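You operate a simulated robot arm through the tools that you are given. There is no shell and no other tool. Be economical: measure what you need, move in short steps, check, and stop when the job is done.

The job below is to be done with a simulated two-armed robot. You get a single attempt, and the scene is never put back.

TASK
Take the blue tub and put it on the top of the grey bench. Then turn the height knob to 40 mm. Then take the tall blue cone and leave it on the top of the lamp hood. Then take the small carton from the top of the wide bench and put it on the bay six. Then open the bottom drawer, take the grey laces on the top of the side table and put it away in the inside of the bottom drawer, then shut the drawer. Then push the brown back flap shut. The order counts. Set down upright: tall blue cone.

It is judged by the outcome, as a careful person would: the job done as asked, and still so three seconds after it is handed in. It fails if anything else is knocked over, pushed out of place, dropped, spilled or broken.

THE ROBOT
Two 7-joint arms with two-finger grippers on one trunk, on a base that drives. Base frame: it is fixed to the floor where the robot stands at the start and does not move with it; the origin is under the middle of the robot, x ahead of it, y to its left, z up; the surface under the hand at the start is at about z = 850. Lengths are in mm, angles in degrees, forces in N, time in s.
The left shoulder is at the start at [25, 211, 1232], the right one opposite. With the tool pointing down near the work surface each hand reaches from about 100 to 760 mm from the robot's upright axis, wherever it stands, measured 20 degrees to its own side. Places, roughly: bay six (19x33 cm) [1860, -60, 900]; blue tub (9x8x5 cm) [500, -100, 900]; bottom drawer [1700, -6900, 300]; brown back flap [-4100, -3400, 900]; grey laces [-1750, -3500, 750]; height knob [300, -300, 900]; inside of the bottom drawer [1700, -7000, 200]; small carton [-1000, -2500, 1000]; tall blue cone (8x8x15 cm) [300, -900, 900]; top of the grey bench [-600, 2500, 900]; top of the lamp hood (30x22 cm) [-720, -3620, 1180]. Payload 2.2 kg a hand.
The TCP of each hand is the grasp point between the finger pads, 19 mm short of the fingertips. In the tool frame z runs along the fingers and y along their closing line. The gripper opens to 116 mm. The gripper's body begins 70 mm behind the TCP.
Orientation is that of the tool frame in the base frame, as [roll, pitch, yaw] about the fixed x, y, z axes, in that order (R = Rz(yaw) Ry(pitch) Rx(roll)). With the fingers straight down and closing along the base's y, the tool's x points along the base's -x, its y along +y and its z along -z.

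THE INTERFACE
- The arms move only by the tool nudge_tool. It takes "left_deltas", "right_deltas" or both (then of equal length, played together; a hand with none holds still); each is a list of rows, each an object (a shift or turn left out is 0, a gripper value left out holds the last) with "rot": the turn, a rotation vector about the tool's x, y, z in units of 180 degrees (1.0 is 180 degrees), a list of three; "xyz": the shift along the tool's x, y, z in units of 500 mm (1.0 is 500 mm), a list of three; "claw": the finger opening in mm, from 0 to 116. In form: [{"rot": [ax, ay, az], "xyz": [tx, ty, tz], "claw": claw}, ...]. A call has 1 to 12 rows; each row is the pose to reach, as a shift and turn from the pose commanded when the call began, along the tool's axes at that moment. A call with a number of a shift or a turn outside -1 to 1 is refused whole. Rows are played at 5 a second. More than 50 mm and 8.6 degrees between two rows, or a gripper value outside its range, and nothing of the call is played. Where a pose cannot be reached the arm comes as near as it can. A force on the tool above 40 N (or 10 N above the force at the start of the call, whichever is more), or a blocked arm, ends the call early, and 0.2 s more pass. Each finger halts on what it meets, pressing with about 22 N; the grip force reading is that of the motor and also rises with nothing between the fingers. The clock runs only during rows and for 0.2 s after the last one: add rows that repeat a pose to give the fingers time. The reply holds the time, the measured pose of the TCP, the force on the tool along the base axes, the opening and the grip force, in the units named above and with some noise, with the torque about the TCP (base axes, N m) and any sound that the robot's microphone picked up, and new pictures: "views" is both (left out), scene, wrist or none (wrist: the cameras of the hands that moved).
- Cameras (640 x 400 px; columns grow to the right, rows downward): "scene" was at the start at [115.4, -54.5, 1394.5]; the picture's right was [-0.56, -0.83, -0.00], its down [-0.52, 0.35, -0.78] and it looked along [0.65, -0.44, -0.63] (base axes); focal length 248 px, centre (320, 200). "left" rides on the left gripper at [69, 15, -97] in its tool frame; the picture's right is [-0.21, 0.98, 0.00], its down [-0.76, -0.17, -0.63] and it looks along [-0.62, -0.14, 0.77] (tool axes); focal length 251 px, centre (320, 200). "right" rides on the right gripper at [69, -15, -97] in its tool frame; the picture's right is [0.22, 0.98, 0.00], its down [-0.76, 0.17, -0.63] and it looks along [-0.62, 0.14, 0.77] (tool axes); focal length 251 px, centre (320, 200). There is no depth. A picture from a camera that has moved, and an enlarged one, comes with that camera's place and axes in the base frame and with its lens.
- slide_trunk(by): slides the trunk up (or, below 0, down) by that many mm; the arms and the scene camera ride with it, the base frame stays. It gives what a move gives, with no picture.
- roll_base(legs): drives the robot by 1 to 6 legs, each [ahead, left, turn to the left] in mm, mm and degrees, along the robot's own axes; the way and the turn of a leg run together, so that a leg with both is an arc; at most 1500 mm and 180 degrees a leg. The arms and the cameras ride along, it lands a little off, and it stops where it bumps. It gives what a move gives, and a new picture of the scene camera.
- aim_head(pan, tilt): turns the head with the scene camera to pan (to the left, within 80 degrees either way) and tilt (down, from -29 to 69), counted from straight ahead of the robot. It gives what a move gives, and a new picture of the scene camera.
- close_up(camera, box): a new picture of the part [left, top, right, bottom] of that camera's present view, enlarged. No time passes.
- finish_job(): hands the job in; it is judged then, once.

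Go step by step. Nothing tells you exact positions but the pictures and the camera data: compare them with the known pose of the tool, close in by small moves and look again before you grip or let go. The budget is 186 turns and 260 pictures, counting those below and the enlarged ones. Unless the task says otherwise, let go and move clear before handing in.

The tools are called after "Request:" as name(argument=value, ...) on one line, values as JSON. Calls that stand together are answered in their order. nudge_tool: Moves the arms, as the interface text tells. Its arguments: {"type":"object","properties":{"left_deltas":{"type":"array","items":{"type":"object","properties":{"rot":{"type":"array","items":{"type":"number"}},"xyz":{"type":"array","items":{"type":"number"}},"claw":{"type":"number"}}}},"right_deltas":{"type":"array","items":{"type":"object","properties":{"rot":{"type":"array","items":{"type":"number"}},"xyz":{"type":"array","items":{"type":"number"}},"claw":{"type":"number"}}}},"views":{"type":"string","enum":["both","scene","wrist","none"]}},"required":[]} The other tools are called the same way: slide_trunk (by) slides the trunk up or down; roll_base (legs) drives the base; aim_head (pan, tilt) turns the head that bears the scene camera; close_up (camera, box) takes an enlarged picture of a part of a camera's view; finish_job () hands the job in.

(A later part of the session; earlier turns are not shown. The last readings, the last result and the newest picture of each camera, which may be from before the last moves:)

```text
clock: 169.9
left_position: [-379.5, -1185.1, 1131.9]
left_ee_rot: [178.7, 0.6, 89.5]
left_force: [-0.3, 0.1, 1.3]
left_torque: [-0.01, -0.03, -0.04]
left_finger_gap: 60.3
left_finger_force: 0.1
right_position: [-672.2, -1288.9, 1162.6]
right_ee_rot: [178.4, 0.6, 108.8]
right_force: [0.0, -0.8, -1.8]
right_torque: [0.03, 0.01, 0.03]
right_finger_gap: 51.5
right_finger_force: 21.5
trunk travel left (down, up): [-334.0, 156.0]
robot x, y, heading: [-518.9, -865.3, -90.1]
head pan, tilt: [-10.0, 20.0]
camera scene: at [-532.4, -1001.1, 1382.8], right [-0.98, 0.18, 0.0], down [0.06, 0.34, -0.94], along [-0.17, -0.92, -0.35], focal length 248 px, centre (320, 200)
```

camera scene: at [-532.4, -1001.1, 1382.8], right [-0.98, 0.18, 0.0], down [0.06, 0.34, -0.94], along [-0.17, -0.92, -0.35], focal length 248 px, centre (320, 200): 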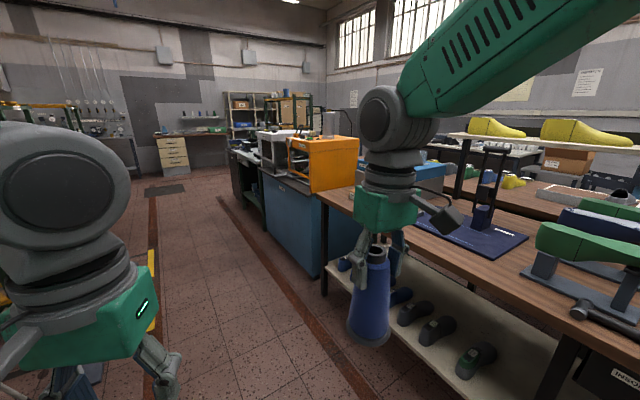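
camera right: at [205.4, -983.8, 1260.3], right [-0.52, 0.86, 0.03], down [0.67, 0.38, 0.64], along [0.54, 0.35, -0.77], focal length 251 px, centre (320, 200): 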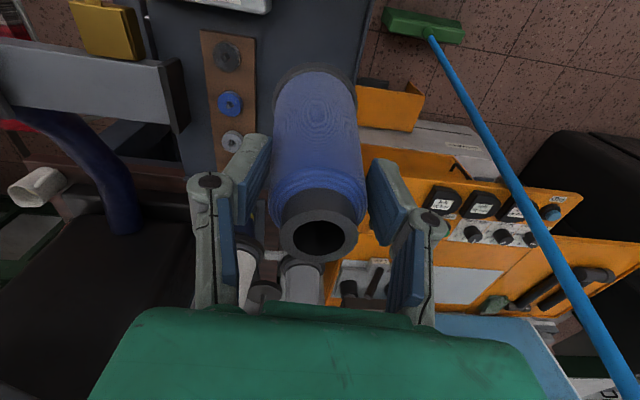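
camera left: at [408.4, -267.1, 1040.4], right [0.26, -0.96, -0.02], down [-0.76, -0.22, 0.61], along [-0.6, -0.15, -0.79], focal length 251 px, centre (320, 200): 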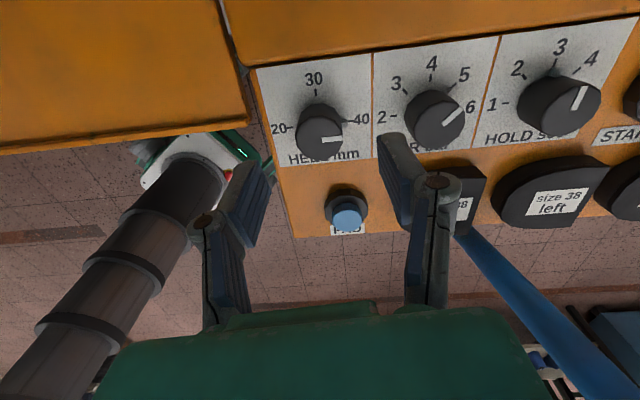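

The lamp hood looks like the box unit beyond the orange one on the right side of the aisle, near [-700,-3620]. The aisle is clear; I drive down it.

Request:
roll_base(legs=[[0, 0, 10], [1500, 0, 0]])

Request:
aim_head(pan=-40, tilt=15)

```text
clock: 178.0
left_position: [-79.0, -2624.7, 1131.4]
left_ee_rot: [178.7, 0.6, 99.3]
left_force: [-0.1, -0.4, -0.3]
left_torque: [-0.03, 0.02, -0.04]
left_finger_gap: 60.1
left_finger_force: 0.2
right_position: [-347.9, -2778.5, 1162.8]
right_ee_rot: [178.3, 0.5, 118.5]
right_force: [0.2, -0.4, -2.6]
right_torque: [0.04, -0.01, -0.02]
right_finger_gap: 51.8
right_finger_force: 21.9
trunk travel left (down, up): [-334.0, 156.0]
robot x, y, heading: [-268.6, -2332.0, -80.7]
head pan, tilt: [-10.0, 20.0]
camera scene: at [-259.9, -2470.4, 1382.9], right [-1.0, 0.01, 0.0], down [0.0, 0.34, -0.94], along [-0.01, -0.94, -0.34], focal length 248 px, centre (320, 200)
```

scene: 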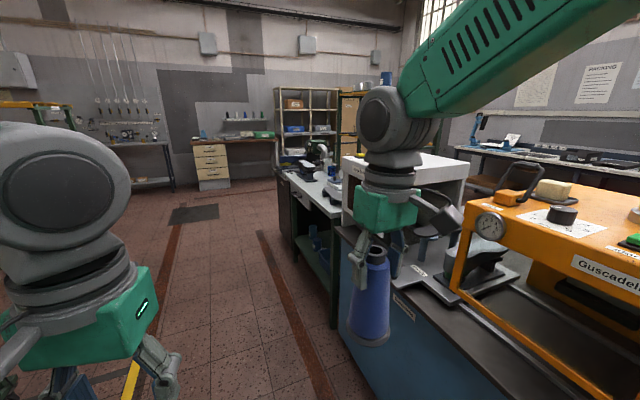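

```text
clock: 178.9
left_position: [-81.0, -2622.7, 1131.9]
left_ee_rot: [178.8, 0.4, 99.2]
left_force: [-0.1, -0.7, -0.5]
left_torque: [0.0, 0.0, 0.01]
left_finger_gap: 60.0
left_finger_force: 0.1
right_position: [-348.8, -2776.1, 1165.4]
right_ee_rot: [178.3, 0.6, 118.5]
right_force: [0.3, -0.2, -2.1]
right_torque: [0.05, -0.01, 0.03]
right_finger_gap: 51.4
right_finger_force: 21.9
trunk travel left (down, up): [-334.0, 156.0]
robot x, y, heading: [-267.1, -2332.9, -80.4]
head pan, tilt: [-40.0, 15.0]
camera scene: at [-307.1, -2458.0, 1391.0], right [-0.86, 0.51, 0.0], down [0.13, 0.23, -0.97], along [-0.49, -0.83, -0.26], focal length 248 px, centre (320, 200)
```

scene: 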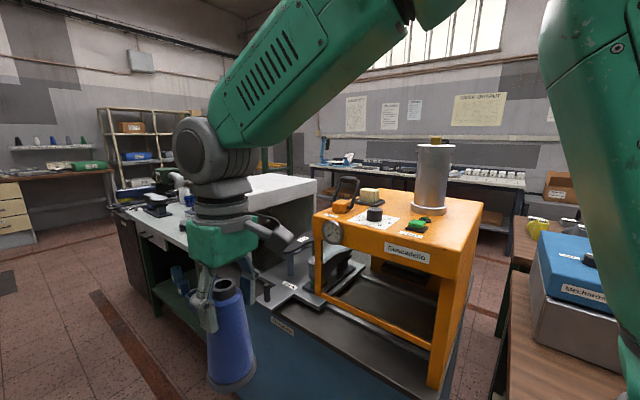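

The white-topped box beyond is likely the lamp hood at ≈[-700,-3413]. I raise the trunk, drive further down with offset to the left, and turn to face it.

Request:
slide_trunk(by=150)

Request:
roll_base(legs=[[794, 219, 0], [0, 0, -76]])

Request:
aim_head(pan=0, tilt=25)

```text
clock: 180.7
left_position: [-79.1, -2624.0, 1280.5]
left_ee_rot: [178.8, 0.5, 99.2]
left_force: [0.4, 0.6, -0.7]
left_torque: [0.0, -0.05, -0.01]
left_finger_gap: 59.9
left_finger_force: 0.1
right_position: [-349.4, -2775.9, 1314.2]
right_ee_rot: [178.4, 0.6, 118.5]
right_force: [-0.8, 0.3, -1.7]
right_torque: [0.0, 0.0, 0.01]
right_finger_gap: 51.8
right_finger_force: 22.0
trunk travel left (down, up): [-484.0, 6.0]
robot x, y, heading: [-267.9, -2332.1, -80.7]
head pan, tilt: [-40.0, 15.0]
```

```text
clock: 188.3
left_position: [-151.1, -3336.3, 1280.7]
left_ee_rot: [178.8, 0.5, 23.6]
left_force: [0.0, -0.2, -0.4]
left_torque: [0.01, 0.0, 0.0]
left_finger_gap: 59.9
left_finger_force: 0.1
right_position: [-366.0, -3113.5, 1312.8]
right_ee_rot: [178.4, 0.7, 43.0]
right_force: [1.2, 0.9, -2.1]
right_torque: [0.02, -0.03, 0.02]
right_finger_gap: 51.7
right_finger_force: 22.1
trunk travel left (down, up): [-484.0, 6.0]
robot x, y, heading: [81.1, -3079.9, -155.6]
head pan, tilt: [-40.0, 15.0]
camera scene: at [-47.0, -3076.3, 1541.1], right [0.28, 0.96, 0.0], down [0.25, -0.07, -0.97], along [-0.93, 0.27, -0.26], focal length 248 px, centre (320, 200)
```

scene: 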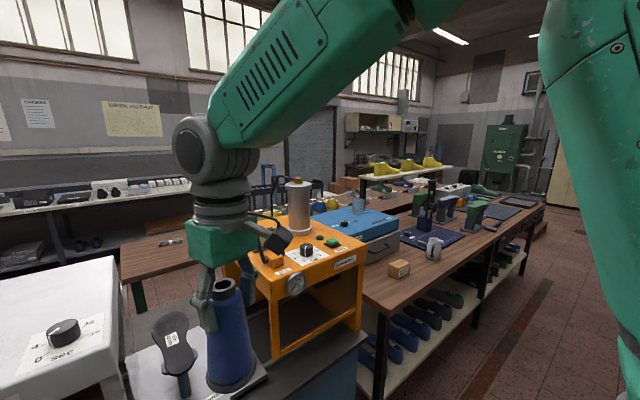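

```text
clock: 189.4
left_position: [-148.3, -3336.1, 1279.7]
left_ee_rot: [178.8, 0.1, 23.7]
left_force: [-0.4, 0.6, 0.8]
left_torque: [0.01, -0.02, -0.01]
left_finger_gap: 59.7
left_finger_force: 0.1
right_position: [-365.2, -3113.4, 1314.3]
right_ee_rot: [178.4, 0.7, 43.1]
right_force: [-0.2, 0.1, -2.9]
right_torque: [0.04, -0.01, 0.0]
right_finger_gap: 51.6
right_finger_force: 22.1
trunk travel left (down, up): [-484.0, 6.0]
robot x, y, heading: [81.1, -3081.8, -156.1]
head pan, tilt: [0.0, 25.0]
camera scene: at [-41.5, -3138.8, 1524.8], right [-0.41, 0.91, 0.0], down [0.39, 0.17, -0.91], along [-0.83, -0.37, -0.42], focal length 248 px, centre (320, 200)
```

scene: 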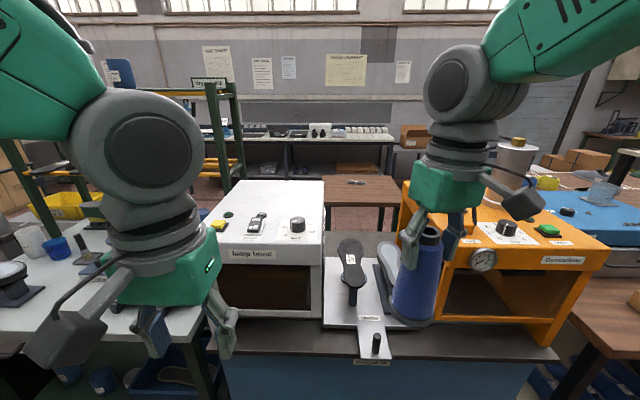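

Two hoods: a white one and an orange one. I read the labels.

Request:
close_up(camera="scene", box=[190, 160, 350, 270])

Request:
close_up(camera="scene", box=[440, 200, 620, 290])

```text
3.64 times, centred on (270, 215) of scene
camera zoom: at [-41.5, -3138.8, 1524.8], right [-0.41, 0.91, 0.0], down [0.39, 0.17, -0.91], along [-0.83, -0.37, -0.42], focal length 902 px, centre (502, 146)
```

zoom: 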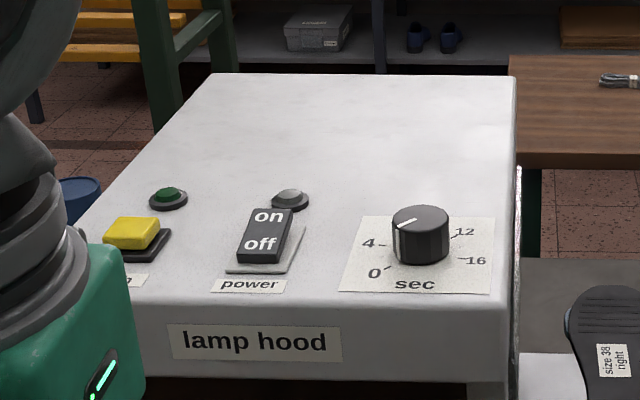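

```text
3.56 times, centred on (530, 245) of scene
camera zoom: at [-41.5, -3138.8, 1524.8], right [-0.41, 0.91, 0.0], down [0.39, 0.17, -0.91], along [-0.83, -0.37, -0.42], focal length 882 px, centre (-427, 40)
```

zoom: 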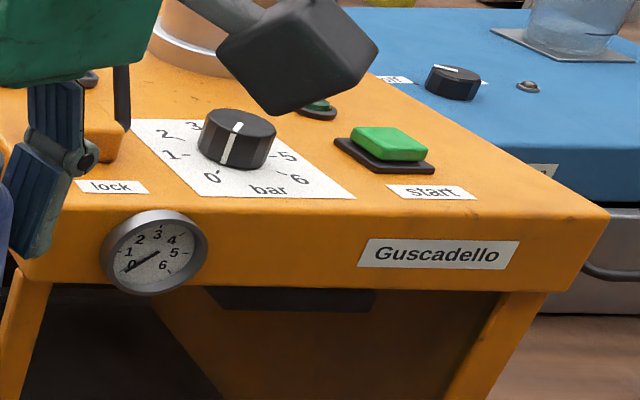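

The white one is labelled "lamp hood"; its free rear area centres near [-715,-3615]. I raise the cone, strafe left to line up, then approach.

Request:
nudge_tool(right_deltas=[{"xyz": [0, 0, -0.08], "claw": 20}, {"xyz": [0, 0, -0.16], "claw": 20}], views="none")

Request:
roll_base(legs=[[0, 256, 0], [150, 0, 0]])

Request:
aim_head(pan=-3, tilt=33)

```text
clock: 190.0
left_position: [-148.1, -3334.7, 1280.3]
left_ee_rot: [178.8, 0.2, 23.7]
left_force: [-0.2, 0.0, -0.2]
left_torque: [0.02, 0.0, 0.02]
left_finger_gap: 59.9
left_finger_force: 0.1
right_position: [-364.0, -3111.5, 1395.3]
right_ee_rot: [178.3, 0.7, 43.1]
right_force: [0.5, 0.9, -2.2]
right_torque: [0.02, -0.01, 0.0]
right_finger_gap: 51.7
right_finger_force: 22.2
trunk travel left (down, up): [-484.0, 6.0]
robot x, y, heading: [81.7, -3082.3, -155.9]
head pan, tilt: [0.0, 25.0]
```

```text
clock: 192.8
left_position: [-176.2, -3636.1, 1279.9]
left_ee_rot: [179.0, 0.4, 23.9]
left_force: [0.3, -0.2, 0.5]
left_torque: [0.01, -0.03, -0.03]
left_finger_gap: 60.1
left_finger_force: 0.0
right_position: [-392.9, -3411.7, 1395.2]
right_ee_rot: [178.7, 0.8, 43.1]
right_force: [-0.2, 0.3, -1.9]
right_torque: [0.02, 0.05, 0.0]
right_finger_gap: 51.4
right_finger_force: 22.6
trunk travel left (down, up): [-484.0, 6.0]
robot x, y, heading: [47.2, -3379.1, -155.7]
head pan, tilt: [0.0, 25.0]
camera scene: at [-67.5, -3439.8, 1525.2], right [-0.41, 0.91, 0.01], down [0.38, 0.18, -0.91], along [-0.83, -0.37, -0.42], focal length 248 px, centre (320, 200)
```

scene: 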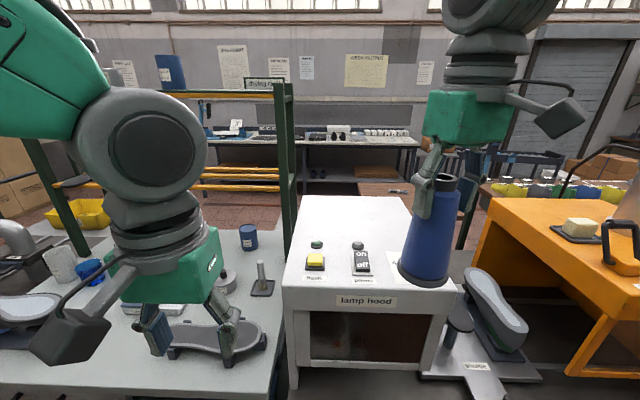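

```text
clock: 193.5
left_position: [-177.7, -3634.2, 1278.0]
left_ee_rot: [178.9, 0.1, 23.7]
left_force: [-0.9, 0.1, -0.6]
left_torque: [0.02, -0.02, 0.01]
left_finger_gap: 60.1
left_finger_force: 0.0
right_position: [-395.9, -3409.0, 1395.8]
right_ee_rot: [178.5, 0.8, 43.2]
right_force: [-0.2, -0.2, -2.0]
right_torque: [0.08, 0.0, -0.05]
right_finger_gap: 51.6
right_finger_force: 22.1
trunk travel left (down, up): [-484.0, 6.0]
robot x, y, heading: [49.4, -3378.9, -155.9]
head pan, tilt: [-3.0, 33.0]
camera scene: at [-71.4, -3430.8, 1512.2], right [-0.36, 0.93, 0.0], down [0.51, 0.2, -0.84], along [-0.78, -0.3, -0.55], focal length 248 px, centre (320, 200)
```

scene: 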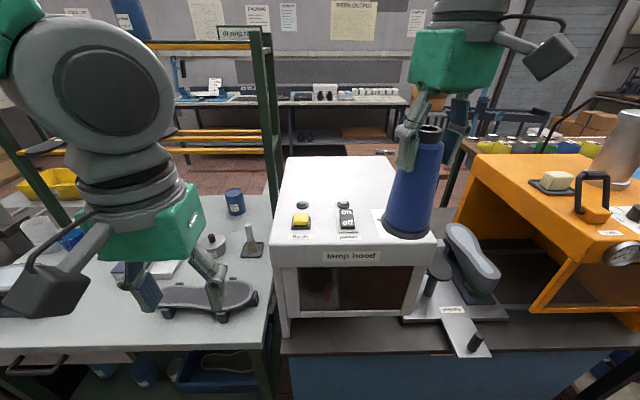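

Well lined up. I roll 90 mm closer and carry the cone forward over the rear of the hood at height.

Request:
roll_base(legs=[[90, 0, 0]])

Request:
nudge_tool(right_deltas=[{"xyz": [-0.08, -0.011, 0], "claw": 20}, {"xyz": [-0.17, -0.024, 0], "claw": 20}, {"xyz": [-0.26, -0.036, 0], "claw": 20}, {"xyz": [-0.35, -0.048, 0], "claw": 20}, {"xyz": [-0.44, -0.061, 0], "claw": 20}, {"xyz": [-0.52, -0.072, 0], "claw": 20}, {"xyz": [-0.55, -0.076, 0], "claw": 20}, {"xyz": [-0.55, -0.076, 0], "claw": 20}], views="both")

```text
clock: 194.6
left_position: [-253.3, -3669.9, 1280.8]
left_ee_rot: [178.8, 0.6, 23.8]
left_force: [0.1, 0.0, 1.4]
left_torque: [0.01, 0.06, 0.05]
left_finger_gap: 59.9
left_finger_force: 0.1
right_position: [-469.9, -3444.5, 1398.4]
right_ee_rot: [178.7, 1.0, 43.2]
right_force: [0.0, -0.3, -1.7]
right_torque: [0.05, -0.02, 0.02]
right_finger_gap: 51.4
right_finger_force: 22.4
trunk travel left (down, up): [-484.0, 6.0]
robot x, y, heading: [-32.0, -3415.1, -155.8]
head pan, tilt: [-3.0, 33.0]
camera scene: at [-143.2, -3467.3, 1513.1], right [-0.36, 0.93, 0.0], down [0.5, 0.2, -0.84], along [-0.79, -0.3, -0.54], focal length 248 px, centre (320, 200)
```

scene: 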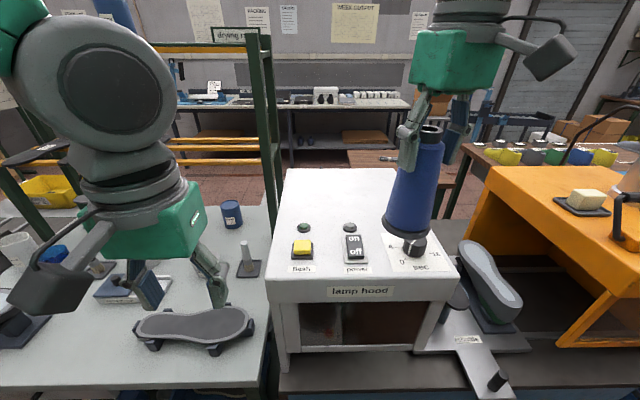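

```text
clock: 196.4
left_position: [-259.0, -3667.1, 1278.2]
left_ee_rot: [178.8, -0.3, 23.7]
left_force: [0.4, 0.8, -0.1]
left_torque: [0.04, 0.03, 0.01]
left_finger_gap: 59.9
left_finger_force: 0.0
right_position: [-679.5, -3582.0, 1388.2]
right_ee_rot: [178.4, 0.7, 43.3]
right_force: [0.2, 0.0, -2.4]
right_torque: [0.0, -0.04, 0.02]
right_finger_gap: 51.6
right_finger_force: 22.1
right hand out of reach, approached as far as the arm can: row 6, 7, 8
trunk travel left (down, up): [-484.0, 6.0]
robot x, y, heading: [-33.0, -3418.8, -155.7]
head pan, tilt: [-3.0, 33.0]
camera scene: at [-155.0, -3467.5, 1512.0], right [-0.36, 0.93, 0.0], down [0.51, 0.2, -0.84], along [-0.78, -0.3, -0.55], focal length 248 px, centre (320, 200)
camera right: at [-640.0, -3521.5, 1483.6], right [0.83, -0.56, 0.02], down [-0.44, -0.62, 0.65], along [-0.35, -0.54, -0.76], focal length 251 px, centre (320, 200)
```

scene: 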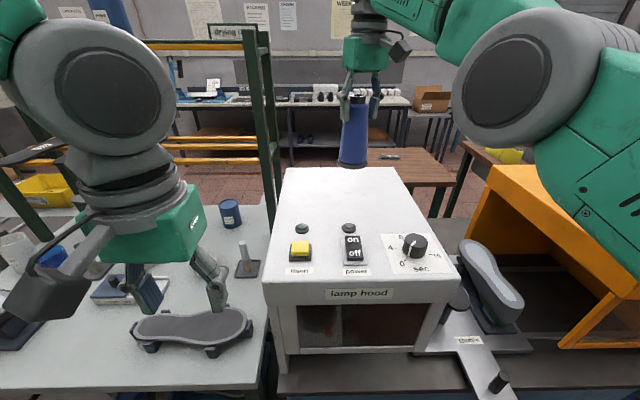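
right: 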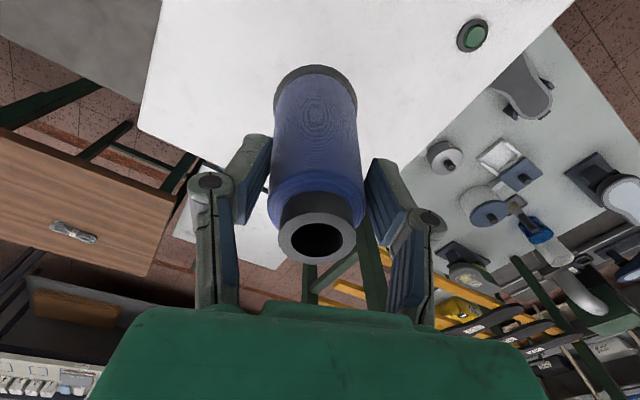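

The cone is over the free rear part of the hood (about 140 mm from its back edge, centred). Lowering to just above the surface.

Request:
nudge_tool(right_deltas=[{"xyz": [0.02, 0.0, 0.04], "claw": 20}, {"xyz": [0.02, 0, 0.08], "claw": 20}, {"xyz": [0.02, 0, 0.12], "claw": 20}, {"xyz": [0.02, 0, 0.14], "claw": 20}, {"xyz": [0.02, 0, 0.14], "claw": 20}, {"xyz": [0.02, 0, 0.14], "claw": 20}], views="both")

```text
clock: 197.8
left_position: [-260.8, -3667.7, 1276.2]
left_ee_rot: [178.8, -0.3, 23.8]
left_force: [-1.0, -0.3, 0.4]
left_torque: [0.0, 0.03, 0.01]
left_finger_gap: 60.1
left_finger_force: 0.1
right_position: [-670.2, -3576.8, 1316.7]
right_ee_rot: [178.4, 0.7, 43.3]
right_force: [-0.8, -0.2, -2.4]
right_torque: [0.05, -0.03, -0.01]
right_finger_gap: 51.2
right_finger_force: 22.1
trunk travel left (down, up): [-484.0, 6.0]
robot x, y, heading: [-33.0, -3413.7, -155.9]
head pan, tilt: [-3.0, 33.0]
camera scene: at [-156.5, -3468.2, 1511.8], right [-0.36, 0.93, 0.0], down [0.51, 0.2, -0.84], along [-0.78, -0.3, -0.55], focal length 248 px, centre (320, 200)
camera right: at [-631.1, -3515.9, 1410.6], right [0.82, -0.56, 0.02], down [-0.44, -0.62, 0.65], along [-0.35, -0.54, -0.76], focal length 251 px, centre (320, 200)
```

scene: 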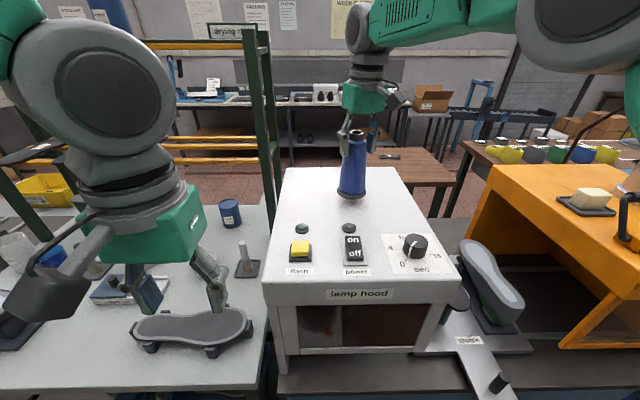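
right: 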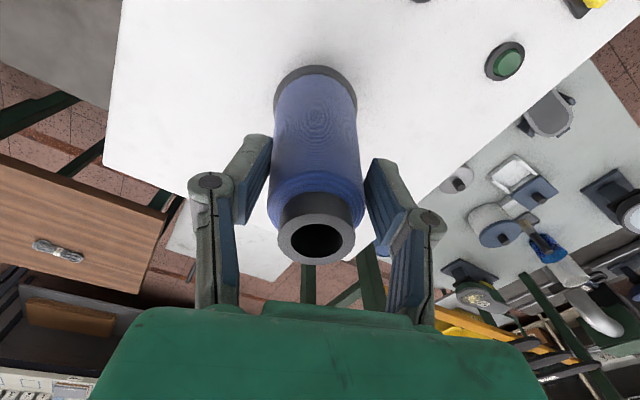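

Request:
nudge_tool(right_deltas=[{"xyz": [0, 0, 0.01], "claw": 20}, {"xyz": [0, 0, 0.02], "claw": 20}, {"xyz": [0, 0, 0.02], "claw": 20}, {"xyz": [0, 0, 0.02], "claw": 20}], views="none")

Request:
nudge_tool(right_deltas=[{"xyz": [0, 0, 0.008], "claw": 20}, {"xyz": [0, 0, 0.012], "claw": 20}, {"xyz": [0, 0, 0.012], "claw": 20}], views="wrist")

```text
clock: 198.8
left_position: [-260.6, -3666.6, 1277.0]
left_ee_rot: [178.7, -0.3, 23.9]
left_force: [0.8, 0.1, -0.6]
left_torque: [-0.02, 0.01, -0.01]
left_finger_gap: 60.1
left_finger_force: 0.0
right_position: [-670.8, -3575.5, 1306.8]
right_ee_rot: [178.3, 0.8, 43.3]
right_force: [-0.4, 0.0, -2.9]
right_torque: [0.03, -0.04, 0.01]
right_finger_gap: 51.5
right_finger_force: 22.2
trunk travel left (down, up): [-484.0, 6.0]
robot x, y, heading: [-31.1, -3417.2, -155.6]
head pan, tilt: [-3.0, 33.0]
```

```text
clock: 199.6
left_position: [-261.2, -3666.5, 1277.4]
left_ee_rot: [178.7, -0.3, 23.8]
left_force: [-0.3, -0.1, 0.2]
left_torque: [-0.03, 0.02, 0.01]
left_finger_gap: 59.9
left_finger_force: 0.0
right_position: [-668.8, -3575.9, 1300.3]
right_ee_rot: [178.4, 0.8, 43.3]
right_force: [-0.1, -0.2, -2.6]
right_torque: [0.0, -0.02, -0.01]
right_finger_gap: 51.3
right_finger_force: 22.4
trunk travel left (down, up): [-484.0, 6.0]
robot x, y, heading: [-33.6, -3414.6, -155.7]
head pan, tilt: [-3.0, 33.0]
camera right: at [-630.1, -3515.1, 1395.4], right [0.82, -0.56, 0.02], down [-0.44, -0.62, 0.65], along [-0.35, -0.54, -0.76], focal length 251 px, centre (320, 200)
```

right: 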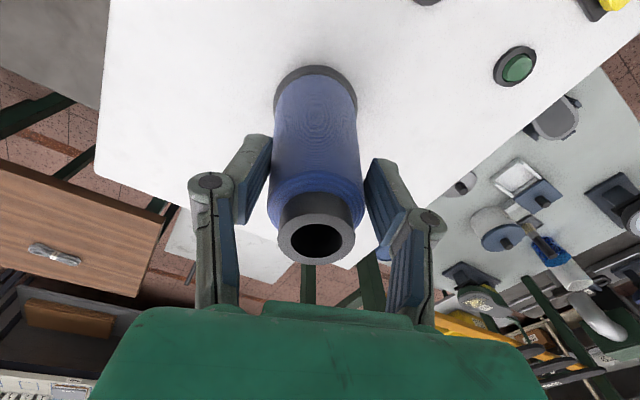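

Request:
nudge_tool(right_deltas=[{"xyz": [0, 0, 0.012], "claw": 20}, {"xyz": [0, 0, 0.012], "claw": 20}], views="none")

Request:
nudge_tool(right_deltas=[{"xyz": [0, 0, 0.01], "claw": 20}, {"xyz": [0, 0, 0.01], "claw": 20}], views="none")

Request:
close_up(camera="scene", box=[280, 110, 440, 220])

```text
clock: 200.2
left_position: [-260.3, -3667.6, 1278.0]
left_ee_rot: [178.6, -0.3, 23.8]
left_force: [0.0, 0.5, 0.0]
left_torque: [-0.01, 0.0, 0.01]
left_finger_gap: 60.0
left_finger_force: 0.0
right_position: [-668.8, -3576.5, 1295.1]
right_ee_rot: [178.4, 0.7, 43.3]
right_force: [-0.2, -0.4, -2.1]
right_torque: [0.0, 0.0, -0.02]
right_finger_gap: 51.1
right_finger_force: 21.8
trunk travel left (down, up): [-484.0, 6.0]
robot x, y, heading: [-33.5, -3416.2, -155.6]
head pan, tilt: [-3.0, 33.0]
```

```text
clock: 200.8
left_position: [-259.5, -3668.3, 1280.5]
left_ee_rot: [178.7, 0.0, 23.8]
left_force: [-0.9, 0.1, -0.1]
left_torque: [-0.01, 0.01, -0.01]
left_finger_gap: 60.0
left_finger_force: 0.2
right_position: [-667.9, -3576.6, 1293.4]
right_ee_rot: [178.5, 1.2, 43.2]
right_force: [-2.3, 0.4, 20.7]
right_torque: [0.27, 0.06, -0.08]
right_finger_gap: 51.3
right_finger_force: 21.4
trunk travel left (down, up): [-484.0, 6.0]
robot x, y, heading: [-32.4, -3415.6, -155.8]
head pan, tilt: [-3.0, 33.0]
```

```text
3.64 times, centred on (360, 165) of scene
camera zoom: at [-152.2, -3467.2, 1512.6], right [-0.36, 0.93, 0.0], down [0.51, 0.2, -0.84], along [-0.78, -0.3, -0.55], focal length 902 px, centre (174, 327)
```

zoom: 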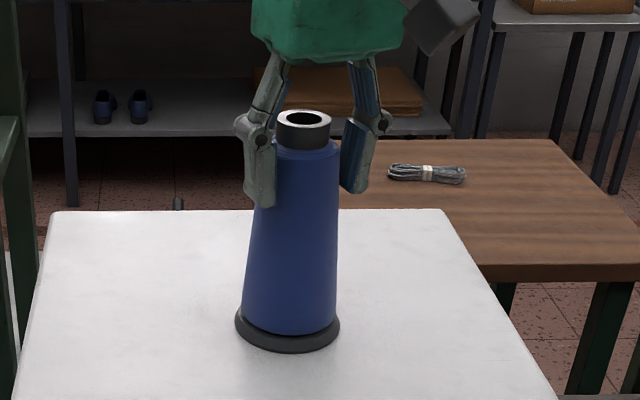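

Cone is seated on the hood. Releasing and rising clear.

Request:
nudge_tool(right_deltas=[{"claw": 60}, {"claw": 84}, {"claw": 84}, {"claw": 84}, {"xyz": [0, 0, -0.06], "claw": 84}, {"xyz": [0, 0, -0.14], "claw": 84}, {"xyz": [0, 0, -0.2], "claw": 84}, {"xyz": [0, 0, -0.2], "claw": 84}], views="both")

```text
clock: 202.6
left_position: [-261.4, -3666.5, 1277.3]
left_ee_rot: [178.9, -0.3, 23.8]
left_force: [-0.2, -0.6, 0.2]
left_torque: [-0.02, 0.03, 0.02]
left_finger_gap: 60.2
left_finger_force: 0.1
right_position: [-671.0, -3573.8, 1391.1]
right_ee_rot: [178.4, 0.8, 43.2]
right_force: [0.0, -0.3, -0.2]
right_torque: [0.01, 0.0, 0.0]
right_finger_gap: 83.8
right_finger_force: 0.1
trunk travel left (down, up): [-484.0, 6.0]
robot x, y, heading: [-29.8, -3416.9, -155.9]
head pan, tilt: [-3.0, 33.0]
camera scene: at [-155.2, -3467.4, 1512.0], right [-0.36, 0.93, 0.0], down [0.51, 0.2, -0.84], along [-0.78, -0.3, -0.55], focal length 248 px, centre (320, 200)
camera right: at [-631.5, -3511.8, 1485.6], right [0.82, -0.56, 0.02], down [-0.44, -0.62, 0.65], along [-0.35, -0.54, -0.76], focal length 251 px, centre (320, 200)
```

scene: 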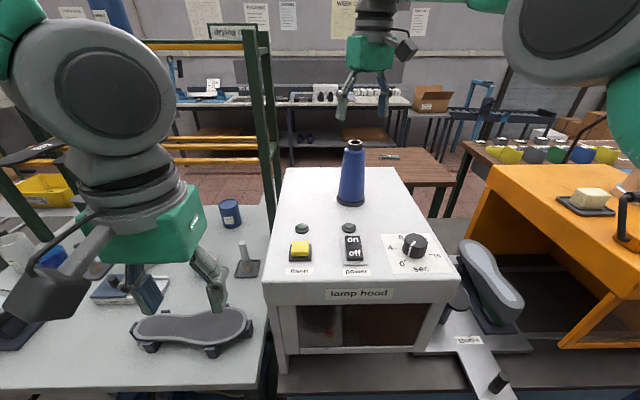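
right: 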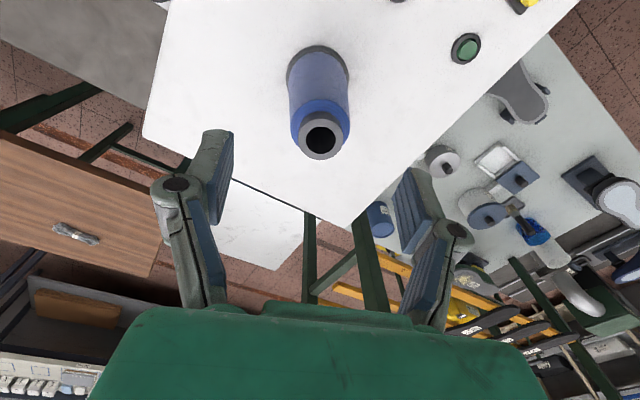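

The cone stands upright on the hood. I retract the hand, back off and strafe right along the aisle to the small carton on the wide bench (≈[-965,-2410]).

Request:
nudge_tool(right_deltas=[{"xyz": [0.06, 0.015, 0]}, {"xyz": [0.15, 0.04, 0]}, {"xyz": [0.24, 0.07, 0]}, {"xyz": [0.33, 0.1, 0]}, {"xyz": [0.42, 0.13, 0]}], views="none")

Request:
roll_base(legs=[[-180, 0, 0], [0, -1180, 0]])

Request:
slide_trunk(by=-110)

Request:
aim_head(pan=0, tilt=30)

```text
clock: 203.8
left_position: [-257.5, -3666.3, 1279.8]
left_ee_rot: [178.7, 0.2, 23.8]
left_force: [0.4, -0.3, -0.5]
left_torque: [-0.02, 0.04, -0.02]
left_finger_gap: 60.1
left_finger_force: 0.0
right_position: [-466.9, -3474.5, 1390.6]
right_ee_rot: [178.4, 1.0, 43.2]
right_force: [0.7, 0.6, 0.8]
right_torque: [0.01, 0.07, 0.01]
right_finger_gap: 84.0
right_finger_force: 0.1
trunk travel left (down, up): [-484.0, 6.0]
robot x, y, heading: [-32.9, -3412.6, -155.7]
head pan, tilt: [-3.0, 33.0]
```

```text
clock: 210.9
left_position: [-574.4, -2529.4, 1277.6]
left_ee_rot: [179.2, -0.1, 24.1]
left_force: [0.4, -0.4, 1.0]
left_torque: [-0.01, 0.0, 0.02]
left_finger_gap: 59.8
left_finger_force: 0.1
right_position: [-784.5, -2341.3, 1390.1]
right_ee_rot: [178.7, 0.9, 43.4]
right_force: [0.4, -0.4, -0.5]
right_torque: [0.05, 0.03, -0.01]
right_finger_gap: 84.0
right_finger_force: 0.1
trunk travel left (down, up): [-484.0, 6.0]
robot x, y, heading: [-355.1, -2269.1, -155.7]
head pan, tilt: [-3.0, 33.0]
camera scene: at [-468.1, -2327.9, 1512.1], right [-0.36, 0.93, 0.01], down [0.51, 0.2, -0.84], along [-0.78, -0.3, -0.55], focal length 248 px, centre (320, 200)
```

scene: 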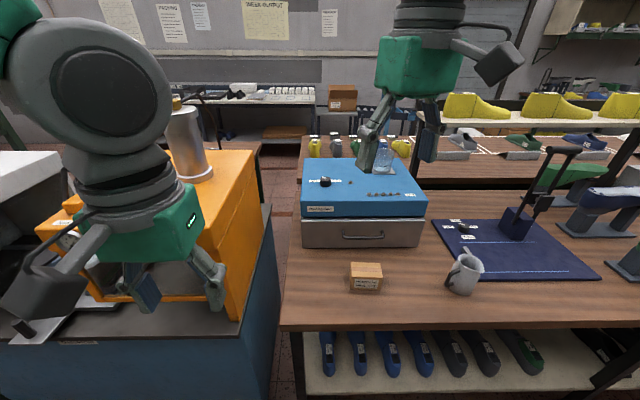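

```text
clock: 212.3
left_position: [-578.4, -2515.3, 1169.2]
left_ee_rot: [178.5, -0.3, 23.9]
left_force: [-0.3, 0.3, -0.3]
left_torque: [-0.04, -0.02, -0.02]
left_finger_gap: 60.1
left_finger_force: 0.1
right_position: [-789.6, -2325.8, 1280.1]
right_ee_rot: [178.3, 1.0, 43.2]
right_force: [-0.5, 0.2, 0.0]
right_torque: [0.0, -0.01, 0.0]
right_finger_gap: 83.8
right_finger_force: 0.0
trunk travel left (down, up): [-374.0, 116.0]
robot x, y, heading: [-350.0, -2268.5, -155.5]
head pan, tilt: [-3.0, 33.0]
```

```text
clock: 213.0
left_position: [-571.8, -2527.5, 1167.4]
left_ee_rot: [179.2, -0.3, 24.1]
left_force: [0.2, -0.1, 0.0]
left_torque: [-0.03, 0.01, -0.01]
left_finger_gap: 60.0
left_finger_force: 0.1
right_position: [-782.1, -2338.9, 1281.6]
right_ee_rot: [178.8, 0.7, 43.5]
right_force: [0.3, -0.2, 0.2]
right_torque: [0.04, 0.02, -0.02]
right_finger_gap: 84.0
right_finger_force: 0.0
trunk travel left (down, up): [-374.0, 116.0]
robot x, y, heading: [-351.5, -2272.5, -155.9]
head pan, tilt: [0.0, 30.0]
camera scene: at [-467.0, -2332.7, 1406.8], right [-0.41, 0.91, 0.01], down [0.46, 0.21, -0.86], along [-0.79, -0.35, -0.5], focal length 248 px, centre (320, 200)
```

scene: 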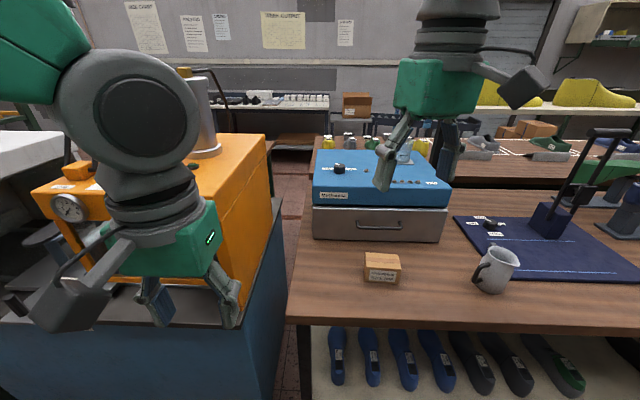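

Carton triangulates to ≈[-1021,-2380,877]. Zooming to see its shape and orientation.

Request:
close_up(camera="scene", box=[330, 230, 450, 305])

Request:
close_up(camera="right", box=[0, 0, 640, 400])

```text
5.33 times, centred on (390, 268) of scene
camera zoom: at [-467.0, -2332.7, 1406.8], right [-0.41, 0.91, 0.01], down [0.46, 0.21, -0.86], along [-0.79, -0.35, -0.5], focal length 1322 px, centre (-53, -160)
```

zoom: 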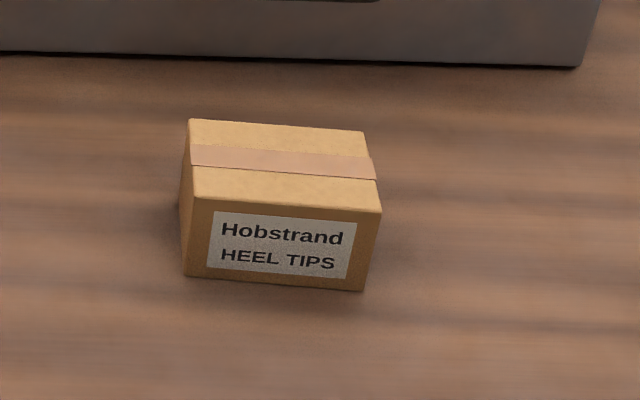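

```text
1.00 times, centred on (320, 200) of right (not enlarged: the box is as wide or as high as the picture)
camera zoom: at [-743.8, -2278.7, 1375.6], right [0.83, -0.56, 0.02], down [-0.44, -0.63, 0.65], along [-0.35, -0.54, -0.76], focal length 251 px, centre (320, 200)
```

zoom: 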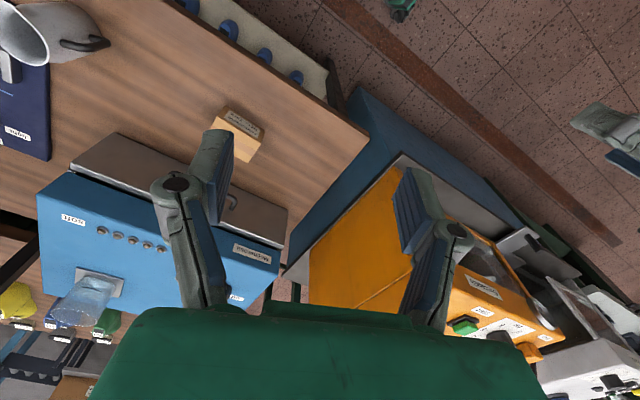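

Carton ≈96×59×58 mm at [-1017,-2380], top ≈908, long side turned 18° to the bench. I move the right hand above it with the fingers closing across the 59 mm side.

Request:
nudge_tool(right_deltas=[{"rot": [0, 0, -0.04], "xyz": [-0.045, -0.03, 0.06]}, {"rot": [0, 0, -0.08], "xyz": [-0.09, -0.06, 0.12]}, {"rot": [0, 0, -0.12], "xyz": [-0.135, -0.09, 0.18]}, {"rot": [0, 0, -0.16], "xyz": [-0.18, -0.12, 0.24]}, {"rot": [0, 0, -0.2], "xyz": [-0.225, -0.15, 0.3]}, {"rot": [0, 0, -0.24], "xyz": [-0.27, -0.18, 0.36]}, {"rot": [0, 0, -0.28], "xyz": [-0.315, -0.21, 0.42]}, {"rot": [0, 0, -0.32], "xyz": [-0.36, -0.235, 0.48]}, {"rot": [0, 0, -0.361], "xyz": [-0.395, -0.26, 0.52]}, {"rot": [0, 0, -0.361], "xyz": [-0.395, -0.26, 0.52]}, {"rot": [0, 0, -0.361], "xyz": [-0.395, -0.26, 0.52]}], views="both")

```text
clock: 215.4
left_position: [-574.9, -2520.2, 1165.7]
left_ee_rot: [178.8, -0.6, 23.9]
left_force: [-1.1, -0.8, -0.2]
left_torque: [-0.02, 0.01, -0.01]
left_finger_gap: 60.0
left_finger_force: 0.1
right_position: [-1017.0, -2381.0, 1020.7]
right_ee_rot: [-179.8, 1.7, 108.4]
right_force: [-0.1, 0.0, -0.1]
right_torque: [-0.03, -0.03, 0.01]
right_finger_gap: 83.8
right_finger_force: 0.0
trunk travel left (down, up): [-374.0, 116.0]
robot x, y, heading: [-349.9, -2272.4, -155.7]
head pan, tilt: [0.0, 30.0]
camera scene: at [-473.0, -2324.1, 1406.7], right [-0.41, 0.91, 0.0], down [0.46, 0.21, -0.86], along [-0.79, -0.36, -0.5], focal length 248 px, centre (320, 200)
camera right: at [-1055.0, -2317.6, 1114.2], right [0.86, 0.51, -0.01], down [0.39, -0.65, 0.65], along [0.33, -0.57, -0.76], focal length 251 px, centre (320, 200)
```

scene: 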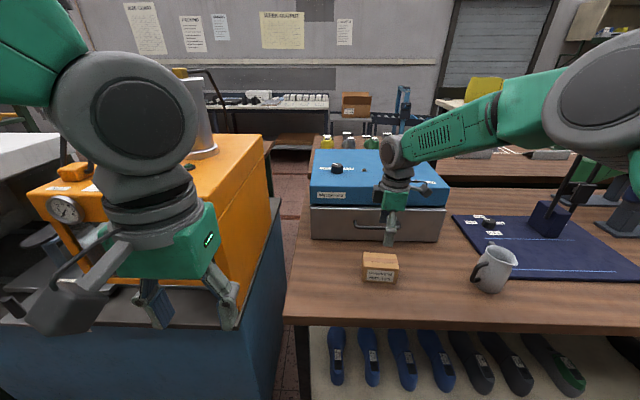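
right: 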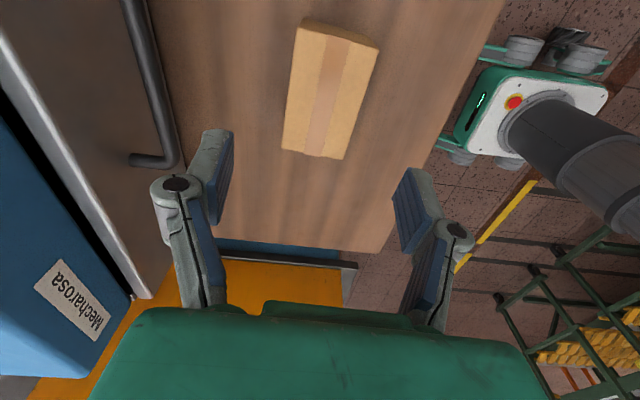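

Aligned well. Descending around the carton.

Request:
nudge_tool(right_deltas=[{"xyz": [0.012, 0.002, 0.08], "claw": 90}, {"xyz": [0.024, 0.004, 0.16], "claw": 90}, {"xyz": [0.024, 0.004, 0.2], "claw": 90}, {"xyz": [0.024, 0.004, 0.2], "claw": 90}, {"xyz": [0.024, 0.004, 0.2], "claw": 90}], views="wrist")

```text
clock: 216.6
left_position: [-575.6, -2523.0, 1165.9]
left_ee_rot: [178.9, -0.5, 23.9]
left_force: [-0.2, -0.3, -0.2]
left_torque: [-0.02, 0.02, -0.01]
left_finger_gap: 60.2
left_finger_force: 0.1
right_position: [-1018.6, -2371.5, 920.1]
right_ee_rot: [-179.8, 1.7, 108.5]
right_force: [0.0, 0.2, 0.6]
right_torque: [-0.02, 0.0, 0.01]
right_finger_gap: 89.9
right_finger_force: 0.0
trunk travel left (down, up): [-374.0, 116.0]
robot x, y, heading: [-352.2, -2271.4, -155.5]
head pan, tilt: [0.0, 30.0]
camera right: at [-1055.6, -2308.8, 1014.4], right [0.86, 0.51, -0.01], down [0.39, -0.65, 0.65], along [0.33, -0.57, -0.76], focal length 251 px, centre (320, 200)
```

right: 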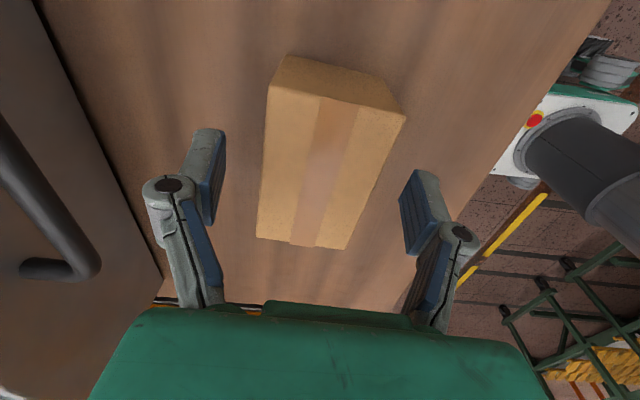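

Centred. Lowering 33 mm more and closing.

Request:
nudge_tool(right_deltas=[{"xyz": [0, 0, 0.04], "claw": 90}, {"xyz": [0, 0, 0.066], "claw": 90}, {"xyz": [0, 0, 0.066], "claw": 40}, {"xyz": [0, 0, 0.066], "claw": 40}, {"xyz": [0, 0, 0.066], "claw": 40}], views="wrist")

```text
clock: 217.8
left_position: [-574.2, -2522.3, 1165.7]
left_ee_rot: [178.9, -0.7, 23.9]
left_force: [-0.1, 0.3, -0.9]
left_torque: [0.01, 0.03, 0.02]
left_finger_gap: 60.2
left_finger_force: 0.0
right_position: [-1017.8, -2374.3, 886.7]
right_ee_rot: [-179.9, 1.7, 108.3]
right_force: [1.3, -0.1, -1.5]
right_torque: [0.02, 0.01, 0.02]
right_finger_gap: 59.1
right_finger_force: 22.0
trunk travel left (down, up): [-374.0, 116.0]
robot x, y, heading: [-349.0, -2267.0, -155.6]
head pan, tilt: [0.0, 30.0]
camera right: at [-1055.6, -2310.4, 981.1], right [0.86, 0.51, -0.01], down [0.39, -0.65, 0.65], along [0.33, -0.57, -0.76], focal length 251 px, centre (320, 200)
```

right: 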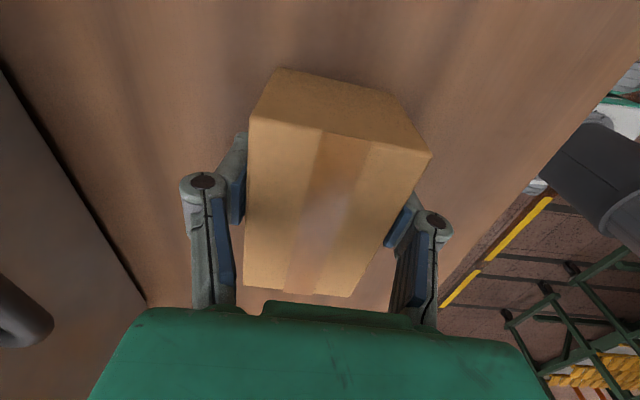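

Gripped at 59 mm. Lifting and pulling back toward the robot.

Request:
nudge_tool(right_deltas=[{"xyz": [0, 0, -0.04], "claw": 40}, {"xyz": [0, 0, -0.12], "claw": 40}, {"xyz": [0, 0, -0.2], "claw": 40}, {"xyz": [0, 0, -0.28], "claw": 40}, {"xyz": [0, 0, -0.36], "claw": 40}, {"rot": [0, 0, 0.04], "xyz": [0.008, 0.08, -0.38], "claw": 40}, {"rot": [0, 0, 0.08], "xyz": [0.016, 0.16, -0.38], "claw": 40}, {"rot": [0, 0, 0.12], "xyz": [0.024, 0.24, -0.38], "claw": 40}, {"rot": [0, 0, 0.16], "xyz": [0.032, 0.32, -0.38], "claw": 40}, {"rot": [0, 0, 0.2], "xyz": [0.04, 0.4, -0.38], "claw": 40}], views="wrist")

```text
clock: 220.0
left_position: [-572.3, -2520.1, 1167.6]
left_ee_rot: [178.9, -0.3, 23.9]
left_force: [1.6, 0.1, 0.3]
left_torque: [0.01, 0.03, 0.0]
left_finger_gap: 59.9
left_finger_force: 0.1
right_position: [-833.9, -2286.6, 1075.5]
right_ee_rot: [179.3, 1.5, 72.1]
right_force: [0.2, 0.3, -2.6]
right_torque: [0.02, 0.01, 0.0]
right_finger_gap: 58.8
right_finger_force: 21.4
trunk travel left (down, up): [-374.0, 116.0]
robot x, y, heading: [-353.5, -2266.7, -155.5]
head pan, tilt: [0.0, 30.0]
camera right: at [-828.9, -2213.1, 1170.6], right [1.0, -0.09, 0.01], down [-0.08, -0.75, 0.65], along [-0.06, -0.65, -0.76], focal length 251 px, centre (320, 200)
```

right: 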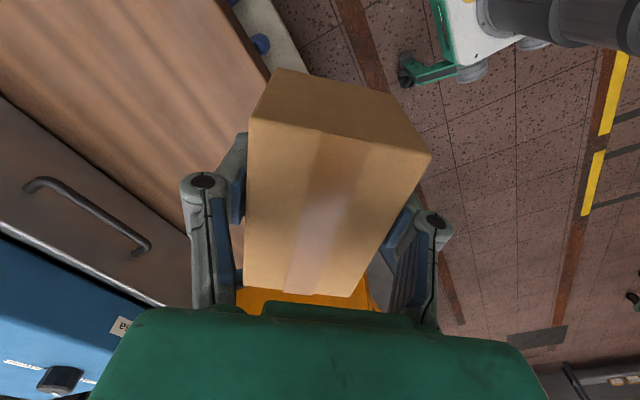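

Carton held. I back off and turn around to look toward bay six (≈[1860,-60]).

Request:
roll_base(legs=[[-220, 0, 0], [0, 0, 180]])

Request:
aim_head(pan=0, tilt=15)

Request:
aim_head(pan=50, tilt=15)

```text
clock: 228.9
left_position: [81.4, -1933.5, 1166.3]
left_ee_rot: [178.9, -0.6, -157.7]
left_force: [-0.6, 0.4, -0.7]
left_torque: [-0.03, 0.01, 0.0]
left_finger_gap: 59.9
left_finger_force: 0.1
right_position: [335.0, -2175.5, 1075.3]
right_ee_rot: [179.1, 1.5, -109.2]
right_force: [-0.2, 0.2, -2.3]
right_torque: [-0.01, -0.01, 0.01]
right_finger_gap: 59.2
right_finger_force: 22.2
trunk travel left (down, up): [-374.0, 116.0]
robot x, y, heading: [-152.3, -2177.7, 22.7]
head pan, tilt: [0.0, 30.0]
camera scene: at [-26.9, -2128.5, 1406.7], right [0.39, -0.92, 0.0], down [-0.46, -0.19, -0.86], along [0.8, 0.33, -0.5], focal length 248 px, centre (320, 200)
```

scene: 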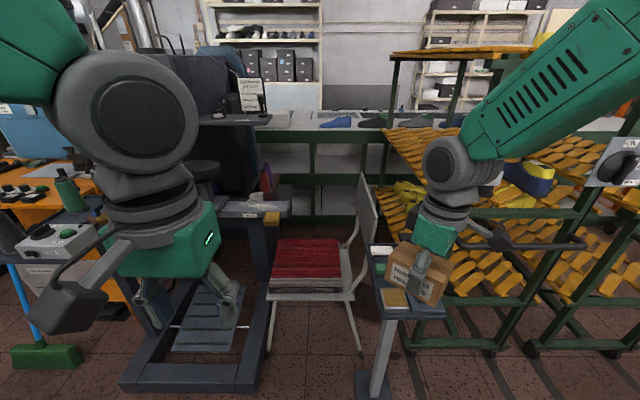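

```text
clock: 229.7
left_position: [78.5, -1934.7, 1166.2]
left_ee_rot: [179.0, -0.8, -157.6]
left_force: [-0.1, 0.5, -0.6]
left_torque: [-0.04, 0.02, 0.04]
left_finger_gap: 59.7
left_finger_force: 0.0
right_position: [332.4, -2176.2, 1077.2]
right_ee_rot: [179.2, 1.5, -109.1]
right_force: [0.1, -0.1, -2.4]
right_torque: [-0.02, 0.04, -0.04]
right_finger_gap: 59.1
right_finger_force: 22.3
trunk travel left (down, up): [-374.0, 116.0]
robot x, y, heading: [-150.5, -2176.6, 22.8]
head pan, tilt: [0.0, 15.0]
camera scene: at [-24.2, -2127.4, 1430.9], right [0.39, -0.92, 0.0], down [-0.24, -0.1, -0.96], along [0.89, 0.37, -0.26], focal length 248 px, centre (320, 200)
```

scene: 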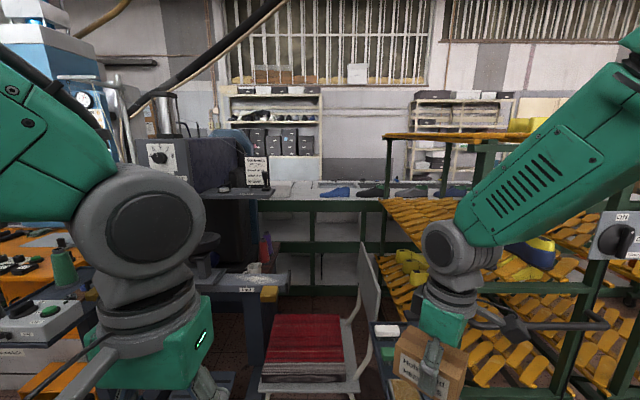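

```text
clock: 230.9
left_position: [78.8, -1935.1, 1166.1]
left_ee_rot: [179.0, -0.7, -157.6]
left_force: [-0.4, 0.2, -0.7]
left_torque: [0.0, -0.01, 0.01]
left_finger_gap: 59.6
left_finger_force: 0.0
right_position: [334.1, -2175.0, 1076.3]
right_ee_rot: [179.2, 1.5, -109.2]
right_force: [0.4, -0.2, -2.5]
right_torque: [-0.01, 0.0, -0.03]
right_finger_gap: 59.1
right_finger_force: 22.3
trunk travel left (down, up): [-374.0, 116.0]
robot x, y, heading: [-150.7, -2179.1, 22.9]
head pan, tilt: [50.0, 15.0]
camera scene: at [-82.4, -2074.3, 1431.1], right [0.95, -0.3, 0.0], down [-0.08, -0.25, -0.97], along [0.29, 0.92, -0.26], focal length 248 px, centre (320, 200)
```

scene: 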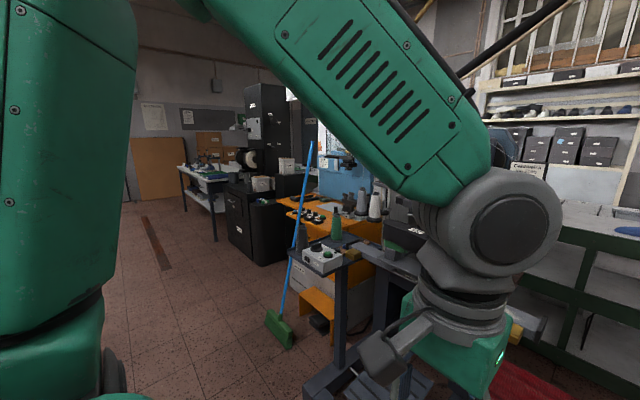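

I look toward bay six's direction with zoom.

Request:
aim_head(pan=18, tilt=12)

Request:
close_up(camera="scene", box=[330, 80, 550, 230])

```text
clock: 231.9
left_position: [77.6, -1934.7, 1165.7]
left_ee_rot: [178.9, -0.8, -157.7]
left_force: [0.5, 0.0, 0.3]
left_torque: [0.03, 0.01, 0.02]
left_finger_gap: 59.9
left_finger_force: 0.1
right_position: [333.9, -2176.3, 1076.7]
right_ee_rot: [179.2, 1.5, -109.1]
right_force: [0.2, -0.4, -2.0]
right_torque: [-0.02, 0.0, -0.01]
right_finger_gap: 59.0
right_finger_force: 22.2
trunk travel left (down, up): [-374.0, 116.0]
robot x, y, heading: [-150.2, -2178.4, 22.6]
head pan, tilt: [18.0, 12.0]
camera scene: at [-39.7, -2102.6, 1435.8], right [0.65, -0.76, 0.0], down [-0.16, -0.14, -0.98], along [0.74, 0.64, -0.21], focal length 248 px, centre (320, 200)
```

scene: 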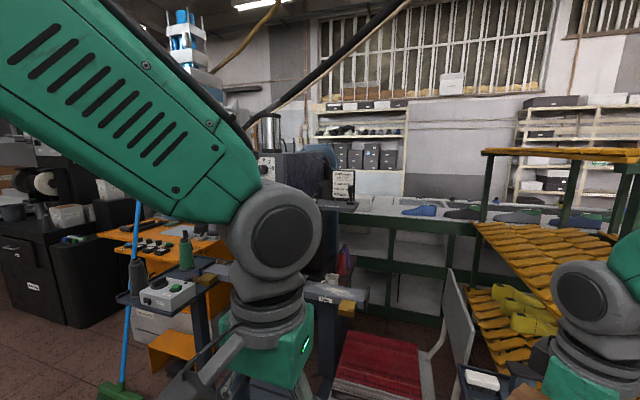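

```text
2.67 times, centred on (440, 155) of scene
camera zoom: at [-39.7, -2102.6, 1435.8], right [0.65, -0.76, 0.0], down [-0.16, -0.14, -0.98], along [0.74, 0.64, -0.21], focal length 661 px, centre (0, 320)
```

zoom: 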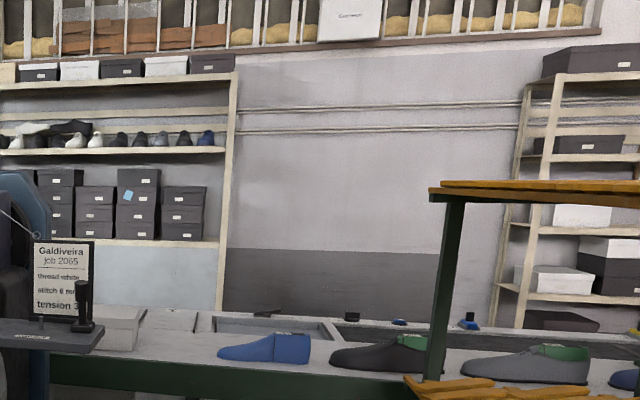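

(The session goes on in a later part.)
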